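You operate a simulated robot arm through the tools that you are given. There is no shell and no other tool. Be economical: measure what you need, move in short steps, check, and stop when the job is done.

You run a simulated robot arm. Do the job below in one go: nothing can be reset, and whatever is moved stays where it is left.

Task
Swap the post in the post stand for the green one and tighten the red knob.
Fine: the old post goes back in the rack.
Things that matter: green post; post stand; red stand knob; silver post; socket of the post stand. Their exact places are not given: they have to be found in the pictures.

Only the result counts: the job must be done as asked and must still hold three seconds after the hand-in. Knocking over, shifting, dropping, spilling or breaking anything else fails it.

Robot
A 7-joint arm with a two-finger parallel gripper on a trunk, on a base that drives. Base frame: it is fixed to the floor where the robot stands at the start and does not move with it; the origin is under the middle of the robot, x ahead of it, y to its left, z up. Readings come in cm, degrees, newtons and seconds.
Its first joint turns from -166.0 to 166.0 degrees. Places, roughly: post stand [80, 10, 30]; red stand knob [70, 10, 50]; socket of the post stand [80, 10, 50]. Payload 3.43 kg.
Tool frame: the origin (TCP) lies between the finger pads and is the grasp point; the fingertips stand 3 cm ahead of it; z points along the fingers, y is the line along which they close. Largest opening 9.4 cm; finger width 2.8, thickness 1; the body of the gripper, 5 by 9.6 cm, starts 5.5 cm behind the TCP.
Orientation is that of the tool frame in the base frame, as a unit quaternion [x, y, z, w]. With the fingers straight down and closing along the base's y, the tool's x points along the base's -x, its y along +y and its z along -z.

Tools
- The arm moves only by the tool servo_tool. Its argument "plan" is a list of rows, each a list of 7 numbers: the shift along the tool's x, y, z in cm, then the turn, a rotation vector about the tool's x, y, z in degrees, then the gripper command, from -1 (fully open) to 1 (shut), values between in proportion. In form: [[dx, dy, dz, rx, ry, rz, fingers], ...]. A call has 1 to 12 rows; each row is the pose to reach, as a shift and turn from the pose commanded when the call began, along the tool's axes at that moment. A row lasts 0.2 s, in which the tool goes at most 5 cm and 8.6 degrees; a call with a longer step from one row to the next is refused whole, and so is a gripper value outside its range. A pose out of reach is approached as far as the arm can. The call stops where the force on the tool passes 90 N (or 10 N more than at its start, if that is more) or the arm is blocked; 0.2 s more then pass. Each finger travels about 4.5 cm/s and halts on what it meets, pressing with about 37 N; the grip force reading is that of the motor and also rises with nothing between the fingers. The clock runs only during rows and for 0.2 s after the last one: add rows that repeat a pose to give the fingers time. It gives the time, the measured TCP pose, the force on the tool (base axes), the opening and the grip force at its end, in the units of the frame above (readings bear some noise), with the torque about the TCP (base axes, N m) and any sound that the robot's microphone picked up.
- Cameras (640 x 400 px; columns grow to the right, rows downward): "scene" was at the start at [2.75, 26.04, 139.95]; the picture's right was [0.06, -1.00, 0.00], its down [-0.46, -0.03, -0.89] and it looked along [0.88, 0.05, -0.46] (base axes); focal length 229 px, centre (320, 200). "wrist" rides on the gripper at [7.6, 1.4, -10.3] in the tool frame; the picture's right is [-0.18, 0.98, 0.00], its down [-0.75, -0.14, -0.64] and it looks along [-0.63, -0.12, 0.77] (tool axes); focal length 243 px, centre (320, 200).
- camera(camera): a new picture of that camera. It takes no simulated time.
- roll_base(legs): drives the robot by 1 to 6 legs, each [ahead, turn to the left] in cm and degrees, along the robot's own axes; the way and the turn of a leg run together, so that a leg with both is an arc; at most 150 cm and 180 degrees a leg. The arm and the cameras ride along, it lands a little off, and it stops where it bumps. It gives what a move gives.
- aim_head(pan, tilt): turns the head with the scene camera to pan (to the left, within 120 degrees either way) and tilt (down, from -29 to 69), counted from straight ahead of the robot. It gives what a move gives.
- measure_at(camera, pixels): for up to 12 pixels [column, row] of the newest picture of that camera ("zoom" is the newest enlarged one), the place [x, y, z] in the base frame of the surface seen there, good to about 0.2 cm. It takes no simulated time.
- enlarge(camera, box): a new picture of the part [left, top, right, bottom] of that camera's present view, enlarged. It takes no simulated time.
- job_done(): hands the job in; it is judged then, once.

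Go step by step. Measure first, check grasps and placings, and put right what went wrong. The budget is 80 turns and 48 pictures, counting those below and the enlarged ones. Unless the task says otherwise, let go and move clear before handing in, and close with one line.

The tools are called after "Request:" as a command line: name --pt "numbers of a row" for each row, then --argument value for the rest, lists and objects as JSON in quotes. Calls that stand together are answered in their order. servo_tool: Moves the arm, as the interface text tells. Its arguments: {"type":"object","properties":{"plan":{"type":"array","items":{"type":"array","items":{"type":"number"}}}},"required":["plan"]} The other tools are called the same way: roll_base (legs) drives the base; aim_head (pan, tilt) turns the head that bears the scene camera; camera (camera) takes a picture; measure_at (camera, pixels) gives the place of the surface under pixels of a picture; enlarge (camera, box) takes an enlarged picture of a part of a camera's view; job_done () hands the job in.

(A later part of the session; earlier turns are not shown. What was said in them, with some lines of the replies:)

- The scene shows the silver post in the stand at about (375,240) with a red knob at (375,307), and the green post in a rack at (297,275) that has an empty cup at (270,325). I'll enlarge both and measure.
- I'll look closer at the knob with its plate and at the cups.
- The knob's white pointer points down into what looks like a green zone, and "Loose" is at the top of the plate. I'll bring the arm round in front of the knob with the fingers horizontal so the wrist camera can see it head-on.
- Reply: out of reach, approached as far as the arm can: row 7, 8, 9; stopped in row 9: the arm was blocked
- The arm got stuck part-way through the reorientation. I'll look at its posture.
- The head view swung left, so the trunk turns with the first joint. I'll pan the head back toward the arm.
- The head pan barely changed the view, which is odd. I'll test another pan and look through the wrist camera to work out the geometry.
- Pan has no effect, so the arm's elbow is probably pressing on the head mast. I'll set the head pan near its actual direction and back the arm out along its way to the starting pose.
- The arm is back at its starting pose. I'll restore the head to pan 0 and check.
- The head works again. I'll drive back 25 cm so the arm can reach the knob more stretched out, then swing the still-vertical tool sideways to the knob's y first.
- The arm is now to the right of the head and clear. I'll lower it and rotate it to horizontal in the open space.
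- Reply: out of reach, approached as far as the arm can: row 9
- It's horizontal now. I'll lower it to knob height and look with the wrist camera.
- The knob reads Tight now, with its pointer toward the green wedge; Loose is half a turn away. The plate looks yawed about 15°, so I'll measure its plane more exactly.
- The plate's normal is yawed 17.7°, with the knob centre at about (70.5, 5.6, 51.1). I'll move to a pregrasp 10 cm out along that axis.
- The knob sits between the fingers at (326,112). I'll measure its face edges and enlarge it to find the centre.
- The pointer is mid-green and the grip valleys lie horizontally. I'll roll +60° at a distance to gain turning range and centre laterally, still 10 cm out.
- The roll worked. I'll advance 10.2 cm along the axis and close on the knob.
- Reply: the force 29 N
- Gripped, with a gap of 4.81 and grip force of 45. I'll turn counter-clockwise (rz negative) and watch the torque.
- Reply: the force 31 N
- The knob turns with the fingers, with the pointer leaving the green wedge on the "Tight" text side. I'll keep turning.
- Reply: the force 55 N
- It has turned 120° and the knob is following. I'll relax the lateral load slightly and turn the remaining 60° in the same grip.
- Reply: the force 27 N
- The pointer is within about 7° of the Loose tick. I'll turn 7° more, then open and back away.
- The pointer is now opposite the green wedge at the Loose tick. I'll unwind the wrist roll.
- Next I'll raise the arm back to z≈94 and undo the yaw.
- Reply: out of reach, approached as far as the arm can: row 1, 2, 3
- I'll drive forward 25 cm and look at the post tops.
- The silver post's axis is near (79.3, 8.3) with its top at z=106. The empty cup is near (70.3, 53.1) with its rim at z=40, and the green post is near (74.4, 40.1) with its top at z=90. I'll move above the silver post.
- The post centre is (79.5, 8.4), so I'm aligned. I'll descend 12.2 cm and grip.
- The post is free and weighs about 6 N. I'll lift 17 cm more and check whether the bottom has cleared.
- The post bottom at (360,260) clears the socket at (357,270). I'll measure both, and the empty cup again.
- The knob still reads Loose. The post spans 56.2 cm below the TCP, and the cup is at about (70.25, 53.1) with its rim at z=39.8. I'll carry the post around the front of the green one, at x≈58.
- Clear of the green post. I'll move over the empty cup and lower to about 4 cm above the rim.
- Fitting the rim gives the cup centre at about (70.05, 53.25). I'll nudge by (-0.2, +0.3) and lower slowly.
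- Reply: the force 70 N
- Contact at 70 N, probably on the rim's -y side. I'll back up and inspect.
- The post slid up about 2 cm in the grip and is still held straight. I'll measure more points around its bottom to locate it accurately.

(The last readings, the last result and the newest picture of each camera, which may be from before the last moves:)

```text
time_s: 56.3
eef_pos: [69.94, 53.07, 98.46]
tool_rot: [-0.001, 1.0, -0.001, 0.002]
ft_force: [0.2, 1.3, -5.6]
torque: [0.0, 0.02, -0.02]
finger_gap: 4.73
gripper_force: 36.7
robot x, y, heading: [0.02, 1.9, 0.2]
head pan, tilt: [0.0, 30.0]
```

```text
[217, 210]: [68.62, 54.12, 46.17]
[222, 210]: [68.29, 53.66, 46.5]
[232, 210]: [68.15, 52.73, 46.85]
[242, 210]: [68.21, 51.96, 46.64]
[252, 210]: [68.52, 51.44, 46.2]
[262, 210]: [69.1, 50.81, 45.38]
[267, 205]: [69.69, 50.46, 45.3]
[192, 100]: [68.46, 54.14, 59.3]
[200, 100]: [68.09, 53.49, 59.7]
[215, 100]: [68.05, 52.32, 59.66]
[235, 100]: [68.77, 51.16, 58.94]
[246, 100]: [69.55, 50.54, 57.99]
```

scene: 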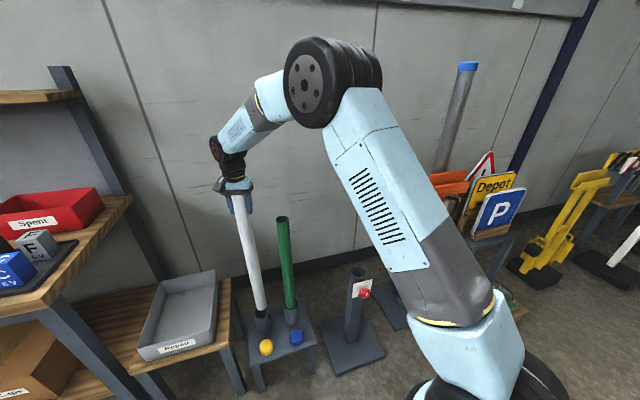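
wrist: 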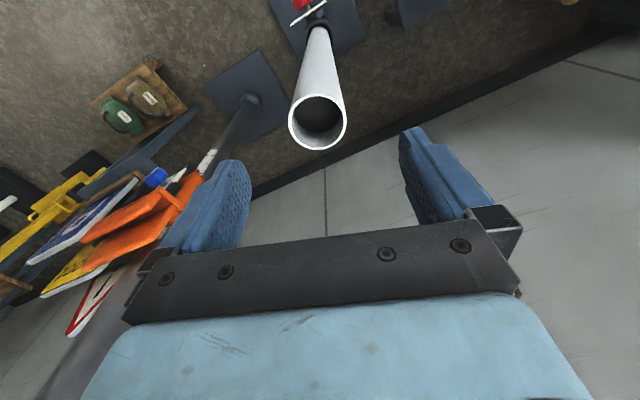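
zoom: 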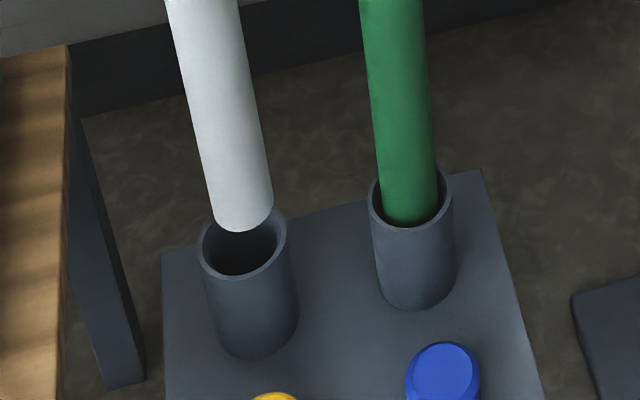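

Circle fits give the post axis at (70.4, 52.7) and the cup at (70.0, 53.25). I'll shift (-0.4, +0.5) and lower gently.

Request:
servo_tool --pt "0.4 0.5 0 0 0 0 1" --pt "0.4 0.5 1 0 0 0 1" --pt "0.4 0.5 2 0 0 0 1" --pt "0.4 0.5 3 0 0 0 1" --pt "0.4 0.5 4 0 0 0 1" --pt "0.4 0.5 5 0 0 0 1" --pt "0.4 0.5 5.7 0 0 0 1" --pt "0.4 0.5 5.7 0 0 0 1"

```text
time_s: 58.1
eef_pos: [69.61, 53.58, 92.87]
tool_rot: [-0.001, 1.0, -0.001, 0.002]
ft_force: [-0.3, -1.0, -5.9]
torque: [0.01, 0.04, -0.04]
finger_gap: 4.68
gripper_force: 37.1
robot x, y, heading: [0.22, 1.87, 0.4]
head pan, tilt: [0.0, 30.0]
```

It's entering the cup with no contact force. I'll keep lowering toward the floor of the cup.

Request:
servo_tool --pt "0 0 1 0 0 0 1" --pt "0 0 2 0 0 0 1" --pt "0 0 3 0 0 0 1" --pt "0 0 4 0 0 0 1" --pt "0 0 5 0 0 0 1" --pt "0 0 6 0 0 0 1" --pt "0 0 7 0 0 0 1" --pt "0 0 7.5 0 0 0 1" --pt "0 0 7.5 0 0 0 1"

```text
time_s: 60.1
eef_pos: [69.66, 53.59, 85.28]
tool_rot: [-0.001, 1.0, -0.001, 0.001]
ft_force: [-0.5, 0.0, -5.4]
torque: [0.0, 0.0, -0.01]
finger_gap: 4.68
gripper_force: 37.8
robot x, y, heading: [0.68, 2.6, -0.0]
head pan, tilt: [0.0, 30.0]
```

Request:
servo_tool --pt "0 0 0.4 0 0 0 1" --pt "0 0 0.8 0 0 0 1" --pt "0 0 1.2 0 0 0 1" --pt "0 0 1.5 0 0 0 1" --pt "0 0 1.5 0 0 0 1"

```text
time_s: 61.3
eef_pos: [69.72, 53.57, 84.5]
tool_rot: [0.0, 1.0, 0.003, 0.007]
ft_force: [2.2, -5.4, 72.8]
torque: [-2.91, 0.17, 0.11]
finger_gap: 4.72
gripper_force: 37.1
robot x, y, heading: [0.8, 2.28, 0.4]
head pan, tilt: [0.0, 30.0]
```

The post is seated on the cup floor. I'll unload slightly, release and rise straight up.

Request:
servo_tool --pt "0 0 -0.4 0 0 0 1" --pt "0 0 -0.5 0 0 0 -0.3" --pt "0 0 -0.5 0 0 0 -1" --pt "0 0 -0.5 0 0 0 -1" --pt "0 0 -0.5 0 0 0 -1" --pt "0 0 -0.5 0 0 0 -1" --pt "0 0 -4 0 0 0 -1" --pt "0 0 -8 0 0 0 -1" --pt "0 0 -12 0 0 0 -1" --pt "0 0 -16 0 0 0 -1" --pt "0 0 -20 0 0 0 -1"

Request:
camera --camera "wrist"

```text
time_s: 63.7
eef_pos: [69.38, 53.62, 103.8]
tool_rot: [-0.001, 1.0, -0.001, 0.002]
ft_force: [0.2, 0.6, 0.0]
torque: [0.03, 0.02, -0.02]
finger_gap: 9.38
gripper_force: 0.1
robot x, y, heading: [0.55, 2.4, 0.4]
head pan, tilt: [0.0, 30.0]
```

```text
17 pictures are left
```

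wrist: 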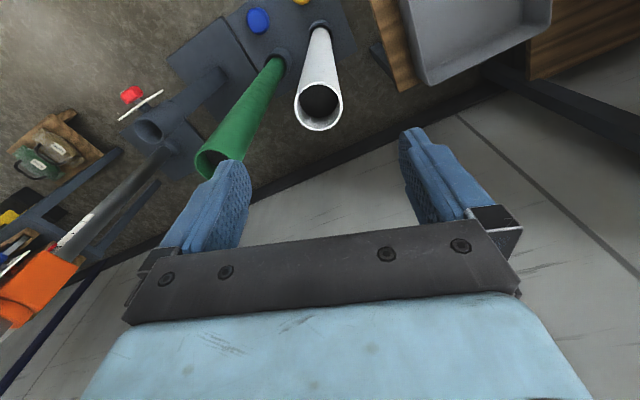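

The silver post is seated in the rack. I'll move over the green post.

Request:
servo_tool --pt "-1.3 -3.4 0 0 0 0 -1" --pt "-2.6 -6.8 0 0 0 0 -1" --pt "-3.9 -10.2 0 0 0 0 -1" --pt "-5 -13.5 0 0 0 0 -1" --pt "-5 -13.5 3 0 0 0 -1" --pt "-5 -13.5 5 0 0 0 -1" --pt "-5 -13.5 5 0 0 0 -1"

Request:
camera --camera "wrist"

```text
time_s: 65.3
eef_pos: [74.96, 40.22, 98.81]
tool_rot: [-0.001, 1.0, -0.001, 0.002]
ft_force: [0.2, -0.2, -1.0]
torque: [0.0, 0.0, 0.02]
finger_gap: 9.4
gripper_force: 0.1
robot x, y, heading: [0.35, 2.3, 0.1]
head pan, tilt: [0.0, 30.0]
```

```text
16 pictures are left
```

wrist: 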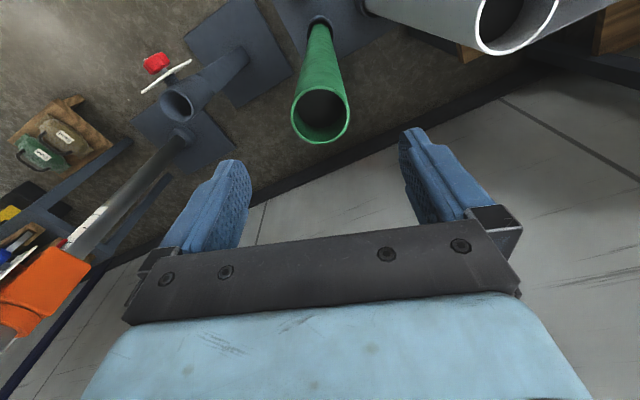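

Request:
measure_at --camera "wrist" --pixels '[[292, 113], [350, 113], [322, 142], [320, 88], [300, 135], [300, 95], [341, 92], [342, 133]]'

```text
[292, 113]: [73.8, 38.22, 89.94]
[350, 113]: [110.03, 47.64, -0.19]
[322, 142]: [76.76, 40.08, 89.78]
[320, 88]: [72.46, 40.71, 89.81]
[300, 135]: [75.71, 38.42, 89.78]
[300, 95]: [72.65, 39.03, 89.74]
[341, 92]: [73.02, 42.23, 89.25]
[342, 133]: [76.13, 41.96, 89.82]
```

The green rim centre is (74.55, 40.35). I'll descend, grip it and test-lift 2 cm.

Request:
servo_tool --pt "0.4 0.1 4 0 0 0 -1" --pt "0.4 0.1 8 0 0 0 -1" --pt "0.4 0.1 12.3 0 0 0 -1" --pt "0.4 0.1 12.3 0 0 0 -1" --pt "0.4 0.1 12.3 0 0 0 1" --pt "0.4 0.1 12.3 0 0 0 1" --pt "0.4 0.1 12.3 0 0 0 1" --pt "0.4 0.1 12.3 0 0 0 1" --pt "0.4 0.1 12.3 0 0 0 1" --pt "0.4 0.1 11.3 0 0 0 1" --pt "0.4 0.1 10.3 0 0 0 1" --pt "0.4 0.1 10.3 0 0 0 1"

```text
time_s: 67.9
eef_pos: [74.35, 40.17, 88.56]
tool_rot: [-0.002, 1.0, -0.002, 0.002]
ft_force: [-0.7, 0.3, -5.7]
torque: [-0.03, 0.0, 0.0]
finger_gap: 4.75
gripper_force: 36.6
robot x, y, heading: [0.06, 2.31, 0.4]
head pan, tilt: [0.0, 30.0]
```

The green post is held and lifting freely. I'll raise it until its bottom is above the socket rim.

Request:
servo_tool --pt "0 0 -3 0 0 0 1" --pt "0 0 -6 0 0 0 1" --pt "0 0 -9 0 0 0 1" --pt "0 0 -12 0 0 0 1" --pt "0 0 -16 0 0 0 1" --pt "0 0 -20 0 0 0 1" --pt "0 0 -24 0 0 0 1" --pt "0 0 -28 0 0 0 1" --pt "0 0 -32 0 0 0 1" --pt "0 0 -34 0 0 0 1"

Request:
servo_tool --pt "-0.5 -3.5 0 0 0 0 1" --pt "-1 -7 0 0 0 0 1" --pt "-1.5 -10.5 0 0 0 0 1" --pt "-2 -14 0 0 0 0 1" --pt "-2.5 -17.5 0 0 0 0 1" --pt "-3 -21 0 0 0 0 1" --pt "-3.5 -24.5 0 0 0 0 1" --pt "-4 -28 0 0 0 0 1" --pt "-4.5 -31 0 0 0 0 1" --pt "-4.8 -32 0 0 0 0 1" --pt "-4.8 -32 3 0 0 0 1" --pt "-4.8 -32 4 0 0 0 1"

Request:
enlarge --camera "scene" --box '[325, 240, 395, 310]'

```text
time_s: 70.1
eef_pos: [74.13, 40.2, 122.45]
tool_rot: [0.0, 1.0, -0.001, 0.002]
ft_force: [0.6, -0.7, -6.3]
torque: [0.01, 0.01, -0.02]
finger_gap: 4.76
gripper_force: 37.7
robot x, y, heading: [0.49, 2.1, 0.5]
head pan, tilt: [0.0, 30.0]
```

```text
time_s: 72.7
eef_pos: [79.1, 8.19, 118.61]
tool_rot: [0.0, 1.0, -0.001, 0.001]
ft_force: [-0.2, 0.5, -5.3]
torque: [0.01, 0.01, 0.03]
finger_gap: 4.74
gripper_force: 36.9
robot x, y, heading: [0.36, 1.83, 0.4]
head pan, tilt: [0.0, 30.0]
```

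```text
5.71 times, centred on (360, 275) of scene
```

zoom: 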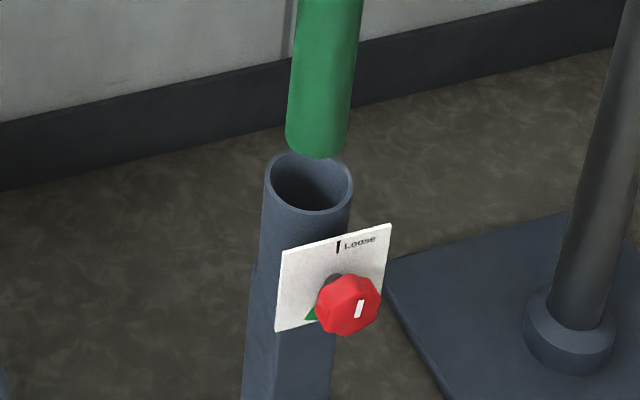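

I'll measure the post and rim points so I can fit both circles.

Request:
measure_at --camera "zoom" --pixels '[[291, 135], [300, 135], [315, 135], [330, 135], [342, 135]]'

Request:
measure_at --camera "zoom" --pixels '[[265, 185], [269, 200], [280, 209], [295, 214], [312, 215], [330, 211], [345, 202], [352, 188], [350, 174], [342, 163], [280, 157], [269, 168]]'

```text
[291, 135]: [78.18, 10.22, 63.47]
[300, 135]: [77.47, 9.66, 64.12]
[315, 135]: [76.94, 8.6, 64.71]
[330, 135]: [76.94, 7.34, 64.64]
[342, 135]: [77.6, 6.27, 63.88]
```

```text
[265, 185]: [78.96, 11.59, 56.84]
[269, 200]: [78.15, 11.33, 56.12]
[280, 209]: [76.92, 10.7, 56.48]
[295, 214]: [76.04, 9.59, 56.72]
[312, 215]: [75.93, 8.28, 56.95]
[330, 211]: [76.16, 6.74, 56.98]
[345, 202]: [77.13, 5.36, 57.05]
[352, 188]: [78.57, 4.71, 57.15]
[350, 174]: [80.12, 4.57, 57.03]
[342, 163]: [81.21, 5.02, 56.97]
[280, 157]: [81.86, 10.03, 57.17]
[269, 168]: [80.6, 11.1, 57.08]
```

The post axis is (79.2, 8.05) and the socket (79.35, 8.05), nearly aligned. I'll nudge +0.15 in x and lower into the socket.

Request:
servo_tool --pt "-0.15 0.05 0 0 0 0 1" --pt "-0.15 0.05 1.5 0 0 0 1" --pt "-0.15 0.05 3 0 0 0 1" --pt "-0.15 0.05 4 0 0 0 1" --pt "-0.15 0.05 5 0 0 0 1" --pt "-0.15 0.05 6 0 0 0 1" --pt "-0.15 0.05 7 0 0 0 1" --pt "-0.15 0.05 8 0 0 0 1" --pt "-0.15 0.05 8 0 0 0 1"

```text
time_s: 74.7
eef_pos: [79.29, 8.52, 110.62]
tool_rot: [0.0, 1.0, -0.001, 0.002]
ft_force: [0.5, 0.6, -5.6]
torque: [0.0, 0.05, -0.02]
finger_gap: 4.77
gripper_force: 37.2
robot x, y, heading: [0.43, 2.23, 0.2]
head pan, tilt: [0.0, 30.0]
```

It's inside the socket with no contact. I'll continue down to the bottom.

Request:
servo_tool --pt "0 0 1 0 0 0 1" --pt "0 0 2 0 0 0 1" --pt "0 0 3 0 0 0 1" --pt "0 0 4 0 0 0 1" --pt "0 0 5 0 0 0 1" --pt "0 0 6 0 0 0 1" --pt "0 0 7 0 0 0 1" --pt "0 0 7.4 0 0 0 1" --pt "0 0 7.8 0 0 0 1" --pt "0 0 8.2 0 0 0 1" --pt "0 0 8.5 0 0 0 1" --pt "0 0 8.5 0 0 0 1"

```text
time_s: 77.3
eef_pos: [79.18, 8.48, 102.26]
tool_rot: [-0.001, 1.0, 0.0, 0.003]
ft_force: [0.2, 0.9, 24.0]
torque: [0.37, -0.2, 0.11]
finger_gap: 4.75
gripper_force: 37.3
robot x, y, heading: [0.42, 2.49, 0.4]
head pan, tilt: [0.0, 30.0]
```

The post is seated: 24 N upward at z=102.3, the same height as the silver post had. I'll unload, release, rise and retreat.

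Request:
servo_tool --pt "0 0 -0.2 0 0 0 1" --pt "0 0 -0.2 0 0 0 -0.3" --pt "0 0 -0.2 0 0 0 -1" --pt "0 0 -0.2 0 0 0 -1" --pt "0 0 -0.2 0 0 0 -1" --pt "0 0 -0.2 0 0 0 -1" --pt "0 0 -5 0 0 0 -1" --pt "0 0 -10 0 0 0 -1" --pt "0 0 -15 0 0 0 -1" --pt "0 0 -20 0 0 0 -1" --pt "0 0 -25 0 0 0 -1" --pt "0 0 -30 0 0 0 -1"

Request:
servo_tool --pt "4.5 -0.4 0 0 0 0 -1" --pt "9 -0.8 0 0 0 0 -1" --pt "13.5 -1.2 0 0 0 0 -1" --pt "18 -1.6 0 0 0 0 -1" --pt "22 -2 0 0 0 0 -1" --pt "25 -2.4 0 0 0 0 -1"

Request:
roll_base --legs '[[-25.4, 0]]'

Request:
camera --camera "scene"

```text
time_s: 79.9
eef_pos: [79.09, 8.36, 132.29]
tool_rot: [-0.002, 1.0, -0.001, 0.002]
ft_force: [-0.4, 0.1, 0.2]
torque: [0.01, 0.0, -0.01]
finger_gap: 9.41
gripper_force: 0.1
robot x, y, heading: [-0.17, 2.08, 0.3]
head pan, tilt: [0.0, 30.0]
```

```text
time_s: 81.3
eef_pos: [54.1, 5.78, 131.77]
tool_rot: [-0.001, 1.0, -0.001, 0.001]
ft_force: [0.8, -0.7, -0.4]
torque: [0.01, 0.06, 0.0]
finger_gap: 9.43
gripper_force: 0.1
robot x, y, heading: [0.44, 2.15, 0.3]
head pan, tilt: [0.0, 30.0]
```

```text
time_s: 83.2
eef_pos: [28.61, 5.65, 131.84]
tool_rot: [0.001, 1.0, -0.001, 0.002]
ft_force: [-0.6, 0.0, -0.6]
torque: [0.0, 0.0, -0.02]
finger_gap: 9.38
gripper_force: 0.0
robot x, y, heading: [-25.28, 2.18, -0.0]
head pan, tilt: [0.0, 30.0]
```

```text
14 pictures are left
```

scene: 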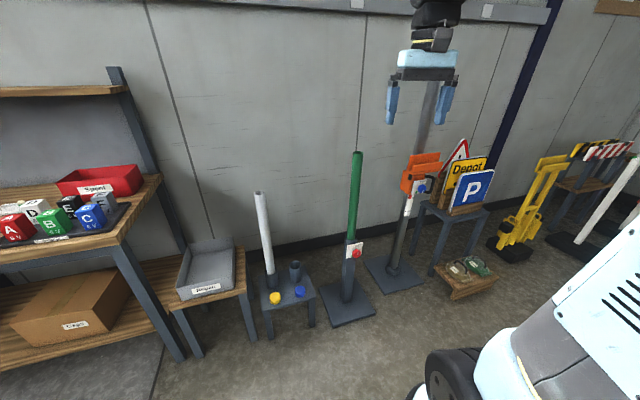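

The green post stands in the stand and the silver one in the rack. I'll repeat the approach to the knob.

Request:
servo_tool --pt "-1.6 0 3.5 0 -8.2 0 -1" --pt "-3.2 0 7 0 -16.4 0 -1" --pt "-4.8 0 10.5 0 -24.6 0 -1" --pt "-6.4 0 14 0 -32.8 0 -1" --pt "-8 0 17.5 0 -41 0 -1" --pt "-9.6 0 21 0 -49.2 0 -1" --pt "-11.2 0 24.5 0 -57.4 0 -1" --pt "-12.8 0 28 0 -65.6 0 -1" --pt "-14.4 0 31.5 0 -73.8 0 -1" --pt "-16 0 35 0 -82 0 -1" --pt "-17.6 0 38.5 0 -90 0 -1"

Request:
servo_tool --pt "4.2 -0.5 0 -1.6 0 0 -1" --pt "8.4 -1 0 -3.2 0 0 -1" --pt "12.6 -1.5 0 -4.8 0 0 -1" --pt "16.8 -2 0 -6.4 0 0 -1" --pt "21 -2.5 0 -8 0 0 -1" --pt "25.2 -3 0 -9.6 0 0 -1" --pt "29.4 -3.5 0 -11.2 0 0 -1" --pt "33.6 -4 0 -13 0 0 -1" --pt "37.8 -4.5 2 -15 0 0 -1" --pt "42 -4.5 4 -17.7 0 0 -1" --pt "42 -4.5 6 -17.7 0 0 -1"

```text
time_s: 85.5
eef_pos: [46.42, 5.64, 93.55]
tool_rot: [0.0, 0.705, -0.001, 0.709]
ft_force: [-0.1, 1.2, 0.9]
torque: [0.0, 0.06, -0.05]
finger_gap: 9.41
gripper_force: 0.1
out of reach, approached as far as the arm can: row 8, 9, 10
robot x, y, heading: [-24.76, 1.69, 0.0]
head pan, tilt: [0.0, 30.0]
```

```text
time_s: 88.0
eef_pos: [52.65, 0.88, 51.44]
tool_rot: [-0.109, 0.697, 0.108, 0.7]
ft_force: [-0.2, 0.3, -0.3]
torque: [0.02, -0.03, -0.01]
finger_gap: 9.39
gripper_force: 0.1
robot x, y, heading: [-25.0, 2.06, 0.1]
head pan, tilt: [0.0, 30.0]
```

Lined up in front of the knob. I'll roll to the earlier release angle of -127.5°, making the small lateral correction as I go.

Request:
servo_tool --pt "0 -0.3 1 0 0 -8.5 -1" --pt "0 -0.6 2 0 0 -17 -1" --pt "0 -0.9 3 0 0 -25.5 -1" --pt "0 -0.9 4 0 0 -34 -1" --pt "0 -0.9 5 0 0 -42.5 -1" --pt "0 -0.9 6 0 0 -51 -1" --pt "0 -0.9 6 0 0 -59.5 -1" --pt "0 -0.9 6 0 0 -68 -1" --pt "0 -0.9 6 0 0 -76.5 -1" --pt "0 -0.9 6 0 0 -85 -1" --pt "0 -0.9 6 0 0 -93.5 -1" --pt "0 -0.9 6 0 0 -102 -1"

Request:
servo_tool --pt "0 0 0 0 0 -8.5 -1" --pt "0 0 0 0 0 -17 -1" --pt "0 0 0 0 0 -25.5 -1" --pt "0 0 0 0 0 -25.5 -1"

Request:
camera --camera "wrist"

```text
time_s: 90.5
eef_pos: [58.72, 1.84, 51.58]
tool_rot: [0.611, -0.353, 0.477, -0.524]
ft_force: [-0.5, -0.6, 1.2]
torque: [0.0, 0.02, -0.02]
finger_gap: 9.39
gripper_force: 0.1
robot x, y, heading: [-25.39, 1.81, 0.2]
head pan, tilt: [0.0, 30.0]
```

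```text
time_s: 91.5
eef_pos: [58.48, 1.91, 51.67]
tool_rot: [0.674, -0.211, 0.58, -0.405]
ft_force: [0.0, -0.1, 0.5]
torque: [0.0, 0.03, 0.02]
finger_gap: 9.41
gripper_force: 0.1
robot x, y, heading: [-24.82, 1.78, -0.2]
head pan, tilt: [0.0, 30.0]
```

```text
13 pictures are left
```

wrist: 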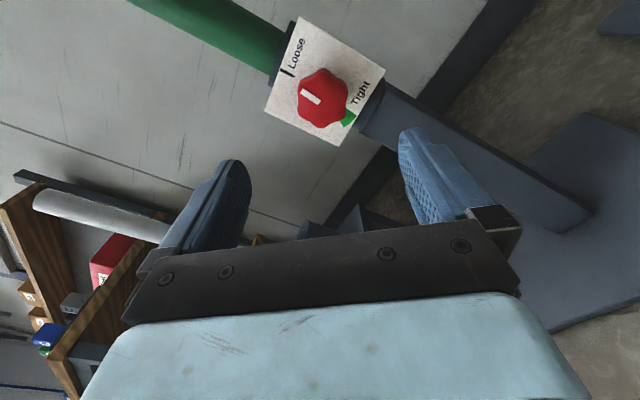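

Aligned. I'll advance 12.1 cm and grip.

Request:
servo_tool --pt "0 0 4 0 0 0 -1" --pt "0 0 8 0 0 0 -1" --pt "0 0 10.5 0 0 0 -1" --pt "0 0 12.1 0 0 0 -1" --pt "0 0 12.1 0 0 0 -1" --pt "0 0 12.1 0 0 0 1" --pt "0 0 12.1 0 0 0 1" --pt "0 0 12.1 0 0 0 1" --pt "0 0 12.1 0 0 0 1" --pt "0 0 12.1 0 0 0 1"

Request:
enlarge --camera "wrist" --box '[240, 40, 440, 240]'

```text
time_s: 93.8
eef_pos: [70.06, 5.41, 51.35]
tool_rot: [0.675, -0.212, 0.579, -0.405]
ft_force: [8.2, -25.6, -29.1]
torque: [0.17, -0.28, -0.03]
finger_gap: 4.73
gripper_force: 45.0
robot x, y, heading: [-25.14, 2.04, 0.1]
head pan, tilt: [0.0, 30.0]
```

```text
2.00 times, centred on (340, 140) of wrist
```

zoom: 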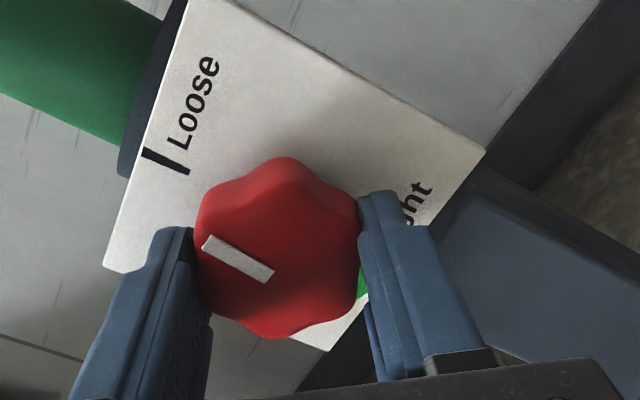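

Gripped in the same valleys. I'll turn clockwise 84° first.

Request:
servo_tool --pt "0 0 0 0 0 7 1" --pt "0 0 0 0 0 14 1" --pt "0 0 0 0 0 21 1" --pt "0 0 0 0 0 28 1" --pt "0 0 0 0 0 35 1" --pt "0 0 0 0 0 42 1" --pt "0 0 0 0 0 49 1" --pt "0 0 0 0 0 56 1" --pt "0 0 0 0 0 63 1" --pt "0 0 0 0 0 70 1" --pt "0 0 0 0 0 77 1" --pt "0 0 0 0 0 84 1"

Request:
servo_tool --pt "0 0 0 0 0 7 1" --pt "0 0 0 0 0 14 1" --pt "0 0 0 0 0 21 1" --pt "0 0 0 0 0 28 1" --pt "0 0 0 0 0 35 1" --pt "0 0 0 0 0 42 1" --pt "0 0 0 0 0 49 1" --pt "0 0 0 0 0 56 1" --pt "0 0 0 0 0 63 1" --pt "0 0 0 0 0 70 1" --pt "0 0 0 0 0 77 1" --pt "0 0 0 0 0 84 1"

Request:
enlarge --camera "wrist" --box '[240, 40, 440, 240]'

```text
time_s: 96.3
eef_pos: [70.03, 5.41, 51.69]
tool_rot: [-0.358, 0.608, -0.159, 0.691]
ft_force: [-27.7, -41.6, -1.9]
torque: [-0.42, 1.2, -0.23]
finger_gap: 4.73
gripper_force: 45.0
robot x, y, heading: [-24.52, 2.29, -0.1]
head pan, tilt: [0.0, 30.0]
```

```text
time_s: 99.0
eef_pos: [70.23, 5.28, 51.4]
tool_rot: [0.141, 0.692, 0.342, 0.62]
ft_force: [-0.9, -45.6, -7.2]
torque: [-0.19, 0.42, -0.23]
finger_gap: 4.74
gripper_force: 45.4
robot x, y, heading: [-25.23, 2.04, 0.1]
head pan, tilt: [0.0, 30.0]
```

```text
2.00 times, centred on (340, 140) of wrist
```

zoom: 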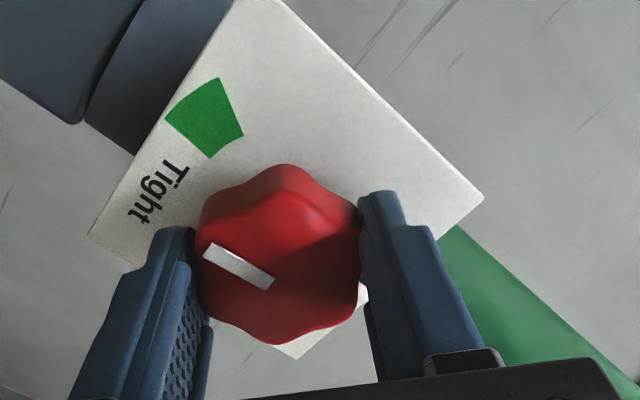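

It has turned 168°; 19° remain to the original tight position. I'll turn those, watching the torque.

Request:
servo_tool --pt "0 0 0 0 0 5 1" --pt "0 0 0 0 0 10 1" --pt "0 0 0 0 0 15 1" --pt "0 0 0 0 0 19 1" --pt "0 0 0 0 0 19 1"

Request:
enlarge --camera "wrist" --box '[240, 40, 440, 240]'

```text
time_s: 100.2
eef_pos: [70.18, 5.23, 51.53]
tool_rot: [0.253, 0.659, 0.439, 0.555]
ft_force: [14.4, -45.9, -7.5]
torque: [-0.14, 0.38, -0.22]
finger_gap: 4.73
gripper_force: 45.6
robot x, y, heading: [-24.76, 1.9, -0.0]
head pan, tilt: [0.0, 30.0]
```

```text
2.00 times, centred on (340, 140) of wrist
```

zoom: 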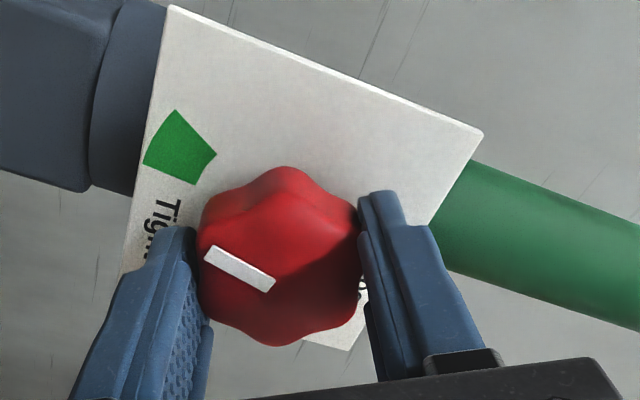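

The pointer slope of about 30° versus the wedge axis of about 37° means roughly 7° more puts it at the wedge centre. I'll turn that, then release and back off to check.

Request:
servo_tool --pt "0 0 0 0 0 4 1" --pt "0 0 0 0 0 7 1" --pt "0 0 0 0 0 7 1" --pt "0 0 0 0 0 7 -1" --pt "0 0 0 0 0 7 -1" --pt "0 0 0 0 0 7 -1" --pt "0 0 0 0 0 7 -1" --pt "0 0 -3 0 0 7 -1" --pt "0 0 -7 0 0 7 -1" --pt "0 0 -11 0 0 7 -1" --pt "0 0 -14 0 0 7 -1"

Request:
enlarge --camera "wrist" --box '[250, 20, 400, 170]'

```text
time_s: 102.5
eef_pos: [56.57, 1.37, 51.67]
tool_rot: [0.292, 0.643, 0.474, 0.526]
ft_force: [-0.3, 0.2, -0.1]
torque: [0.0, -0.01, 0.0]
finger_gap: 9.42
gripper_force: 0.1
robot x, y, heading: [-24.96, 1.94, 0.2]
head pan, tilt: [0.0, 30.0]
```

```text
2.67 times, centred on (325, 95) of wrist
```

zoom: 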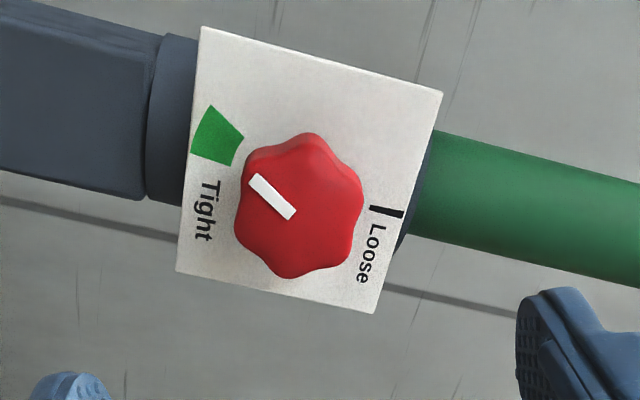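

The pointer looks near the green wedge, but the view is oblique. I'll measure the pointer ends, the wedge and the tick in 3D.

Request:
measure_at --camera "zoom" --pixels '[[256, 181], [289, 212], [214, 116], [203, 153], [238, 142], [230, 160], [217, 137], [375, 209], [400, 213], [272, 196]]'

```text
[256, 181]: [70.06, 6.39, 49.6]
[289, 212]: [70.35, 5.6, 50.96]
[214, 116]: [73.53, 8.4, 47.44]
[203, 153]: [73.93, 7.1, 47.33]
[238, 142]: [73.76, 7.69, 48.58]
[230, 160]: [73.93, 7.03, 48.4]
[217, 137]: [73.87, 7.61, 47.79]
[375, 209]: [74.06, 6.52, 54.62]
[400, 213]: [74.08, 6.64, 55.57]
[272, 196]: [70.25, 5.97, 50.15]
```

By the 3D estimate the pointer is at about 32° with the wedge spanning about 3–27°, but that's noisy. I'll roll back to 0 at the same stand-off as my first look for a like-for-like view.

Request:
servo_tool --pt "0 0 0.5 0 0 -8.5 -1" --pt "0 0 1 0 0 -17 -1" --pt "0 0 1.5 0 0 -25.5 -1" --pt "0 0 2 0 0 -34 -1" --pt "0 0 2.5 0 0 -42.5 -1" --pt "0 0 3 0 0 -51 -1" --pt "0 0 3.5 0 0 -59.5 -1" --pt "0 0 4 0 0 -66.5 -1" --pt "0 0 4 0 0 -66.5 -1"

Request:
enlarge --camera "wrist" --box '[260, 40, 380, 160]'

```text
time_s: 104.5
eef_pos: [60.62, 2.58, 51.62]
tool_rot: [-0.11, 0.697, 0.107, 0.7]
ft_force: [0.1, 0.1, 0.2]
torque: [0.02, -0.01, 0.03]
finger_gap: 9.42
gripper_force: 0.1
robot x, y, heading: [-25.0, 1.91, 0.2]
head pan, tilt: [0.0, 30.0]
```

```text
3.33 times, centred on (320, 100) of wrist
```

zoom: 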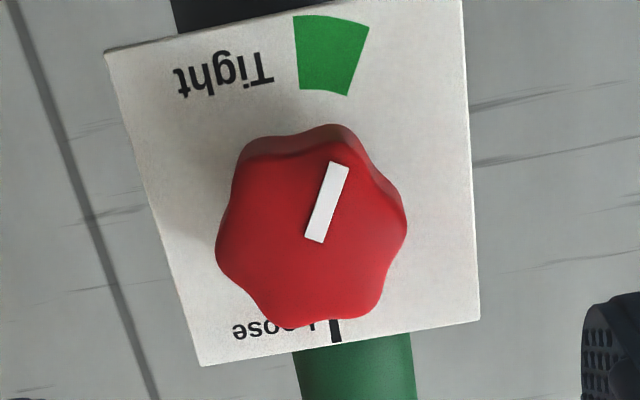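

Pointer at about 19° versus a wedge of −4° to 16° (it started at about 9°), so it's slightly overturned. I'll grip at the matching roll of +8° and turn back about 9°.

Request:
servo_tool --pt "0.2 -0.1 3 0 0 8 -1" --pt "0.2 -0.1 6 0 0 8 -1" --pt "0.2 -0.1 8.5 0 0 8 -1" --pt "0.2 -0.1 9.9 0 0 8 -1" --pt "0.2 -0.1 9.9 0 0 8 -1" --pt "0.2 -0.1 9.9 0 0 8 1" --pt "0.2 -0.1 9.9 0 0 8 1" --pt "0.2 -0.1 9.9 0 0 8 1" --pt "0.2 -0.1 9.9 0 0 8 1" --pt "0.2 -0.1 9.9 0 0 8 1"

Request:
servo_tool --pt "0 0 0 0 0 -3 1" --pt "0 0 0 0 0 -6 1" --pt "0 0 0 0 0 -9 1" --pt "0 0 0 0 0 -9 1"

Request:
servo_tool --pt "0 0 0 0 0 0 0.5" --pt "0 0 0 0 0 0 -1" --pt "0 0 0 0 0 0 -1" --pt "0 0 0 0 0 0 -1" --pt "0 0 0 0 0 0 -1" --pt "0 0 -3 0 0 0 -1" --pt "0 0 -6.5 0 0 0 -1" --pt "0 0 -9.9 0 0 0 -1" --pt "0 0 -9.9 0 0 0 -1"

Request:
enlarge --camera "wrist" --box '[260, 40, 380, 160]'

```text
time_s: 106.8
eef_pos: [70.1, 5.27, 51.28]
tool_rot: [-0.059, 0.703, 0.154, 0.692]
ft_force: [15.3, -31.3, -2.4]
torque: [-0.15, 0.72, 0.33]
finger_gap: 4.82
gripper_force: 44.8
robot x, y, heading: [-24.81, 2.21, 0.2]
head pan, tilt: [0.0, 30.0]
```

```text
time_s: 107.8
eef_pos: [70.04, 5.15, 51.29]
tool_rot: [-0.115, 0.696, 0.1, 0.701]
ft_force: [15.8, -41.0, 2.9]
torque: [0.13, -0.34, 0.24]
finger_gap: 4.81
gripper_force: 45.0
robot x, y, heading: [-25.05, 1.85, 0.1]
head pan, tilt: [0.0, 30.0]
```

```text
time_s: 109.8
eef_pos: [60.61, 2.32, 51.29]
tool_rot: [-0.117, 0.696, 0.102, 0.701]
ft_force: [-0.7, 0.7, 0.1]
torque: [0.03, 0.02, 0.01]
finger_gap: 9.41
gripper_force: 0.1
robot x, y, heading: [-25.2, 2.22, 0.2]
head pan, tilt: [0.0, 30.0]
```

```text
3.33 times, centred on (320, 100) of wrist
```

zoom: 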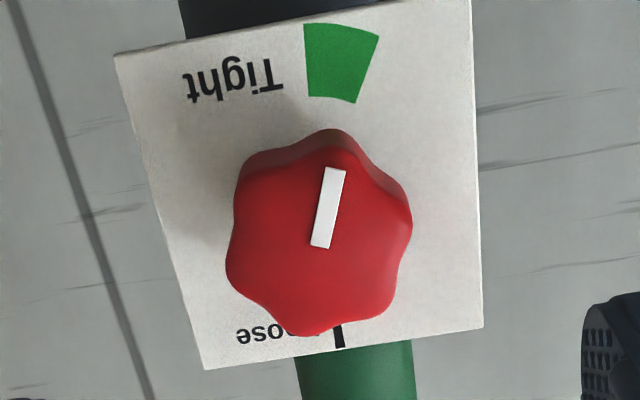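

The pointer is now at about 11.5°, well inside the wedge (−4° to 18°) and within a couple of degrees of where it started. I'll back the arm clear and do a final check of the scene.

Request:
servo_tool --pt "0 0 -4 0 0 0 -1" --pt "0 0 -8 0 0 0 -1" --pt "0 0 -11 0 0 0 -1" --pt "0 0 -11 0 0 0 -1"

Request:
enlarge --camera "scene" --box '[230, 120, 450, 350]'

```text
time_s: 110.8
eef_pos: [49.92, -0.81, 51.19]
tool_rot: [-0.115, 0.696, 0.102, 0.701]
ft_force: [0.2, -0.5, 0.2]
torque: [-0.02, 0.01, 0.01]
finger_gap: 9.41
gripper_force: 0.0
robot x, y, heading: [-24.72, 2.27, 0.1]
head pan, tilt: [0.0, 30.0]
```

```text
1.74 times, centred on (340, 235) of scene
```

zoom: 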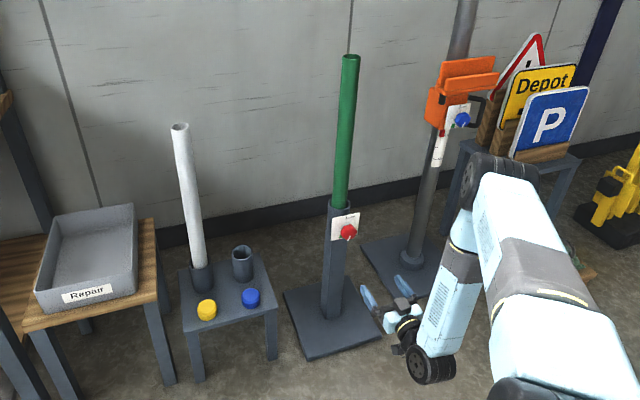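

The green post is upright in the stand, the silver post is in the rack, the knob is tight and the arm is clear. I'll hand in.

Request:
job_done

```text
The job is handed in.
```

The green post is in the stand with the red knob tightened, pointer inside the green "Tight" mark, and the silver post is in the rack; the job is handed in.
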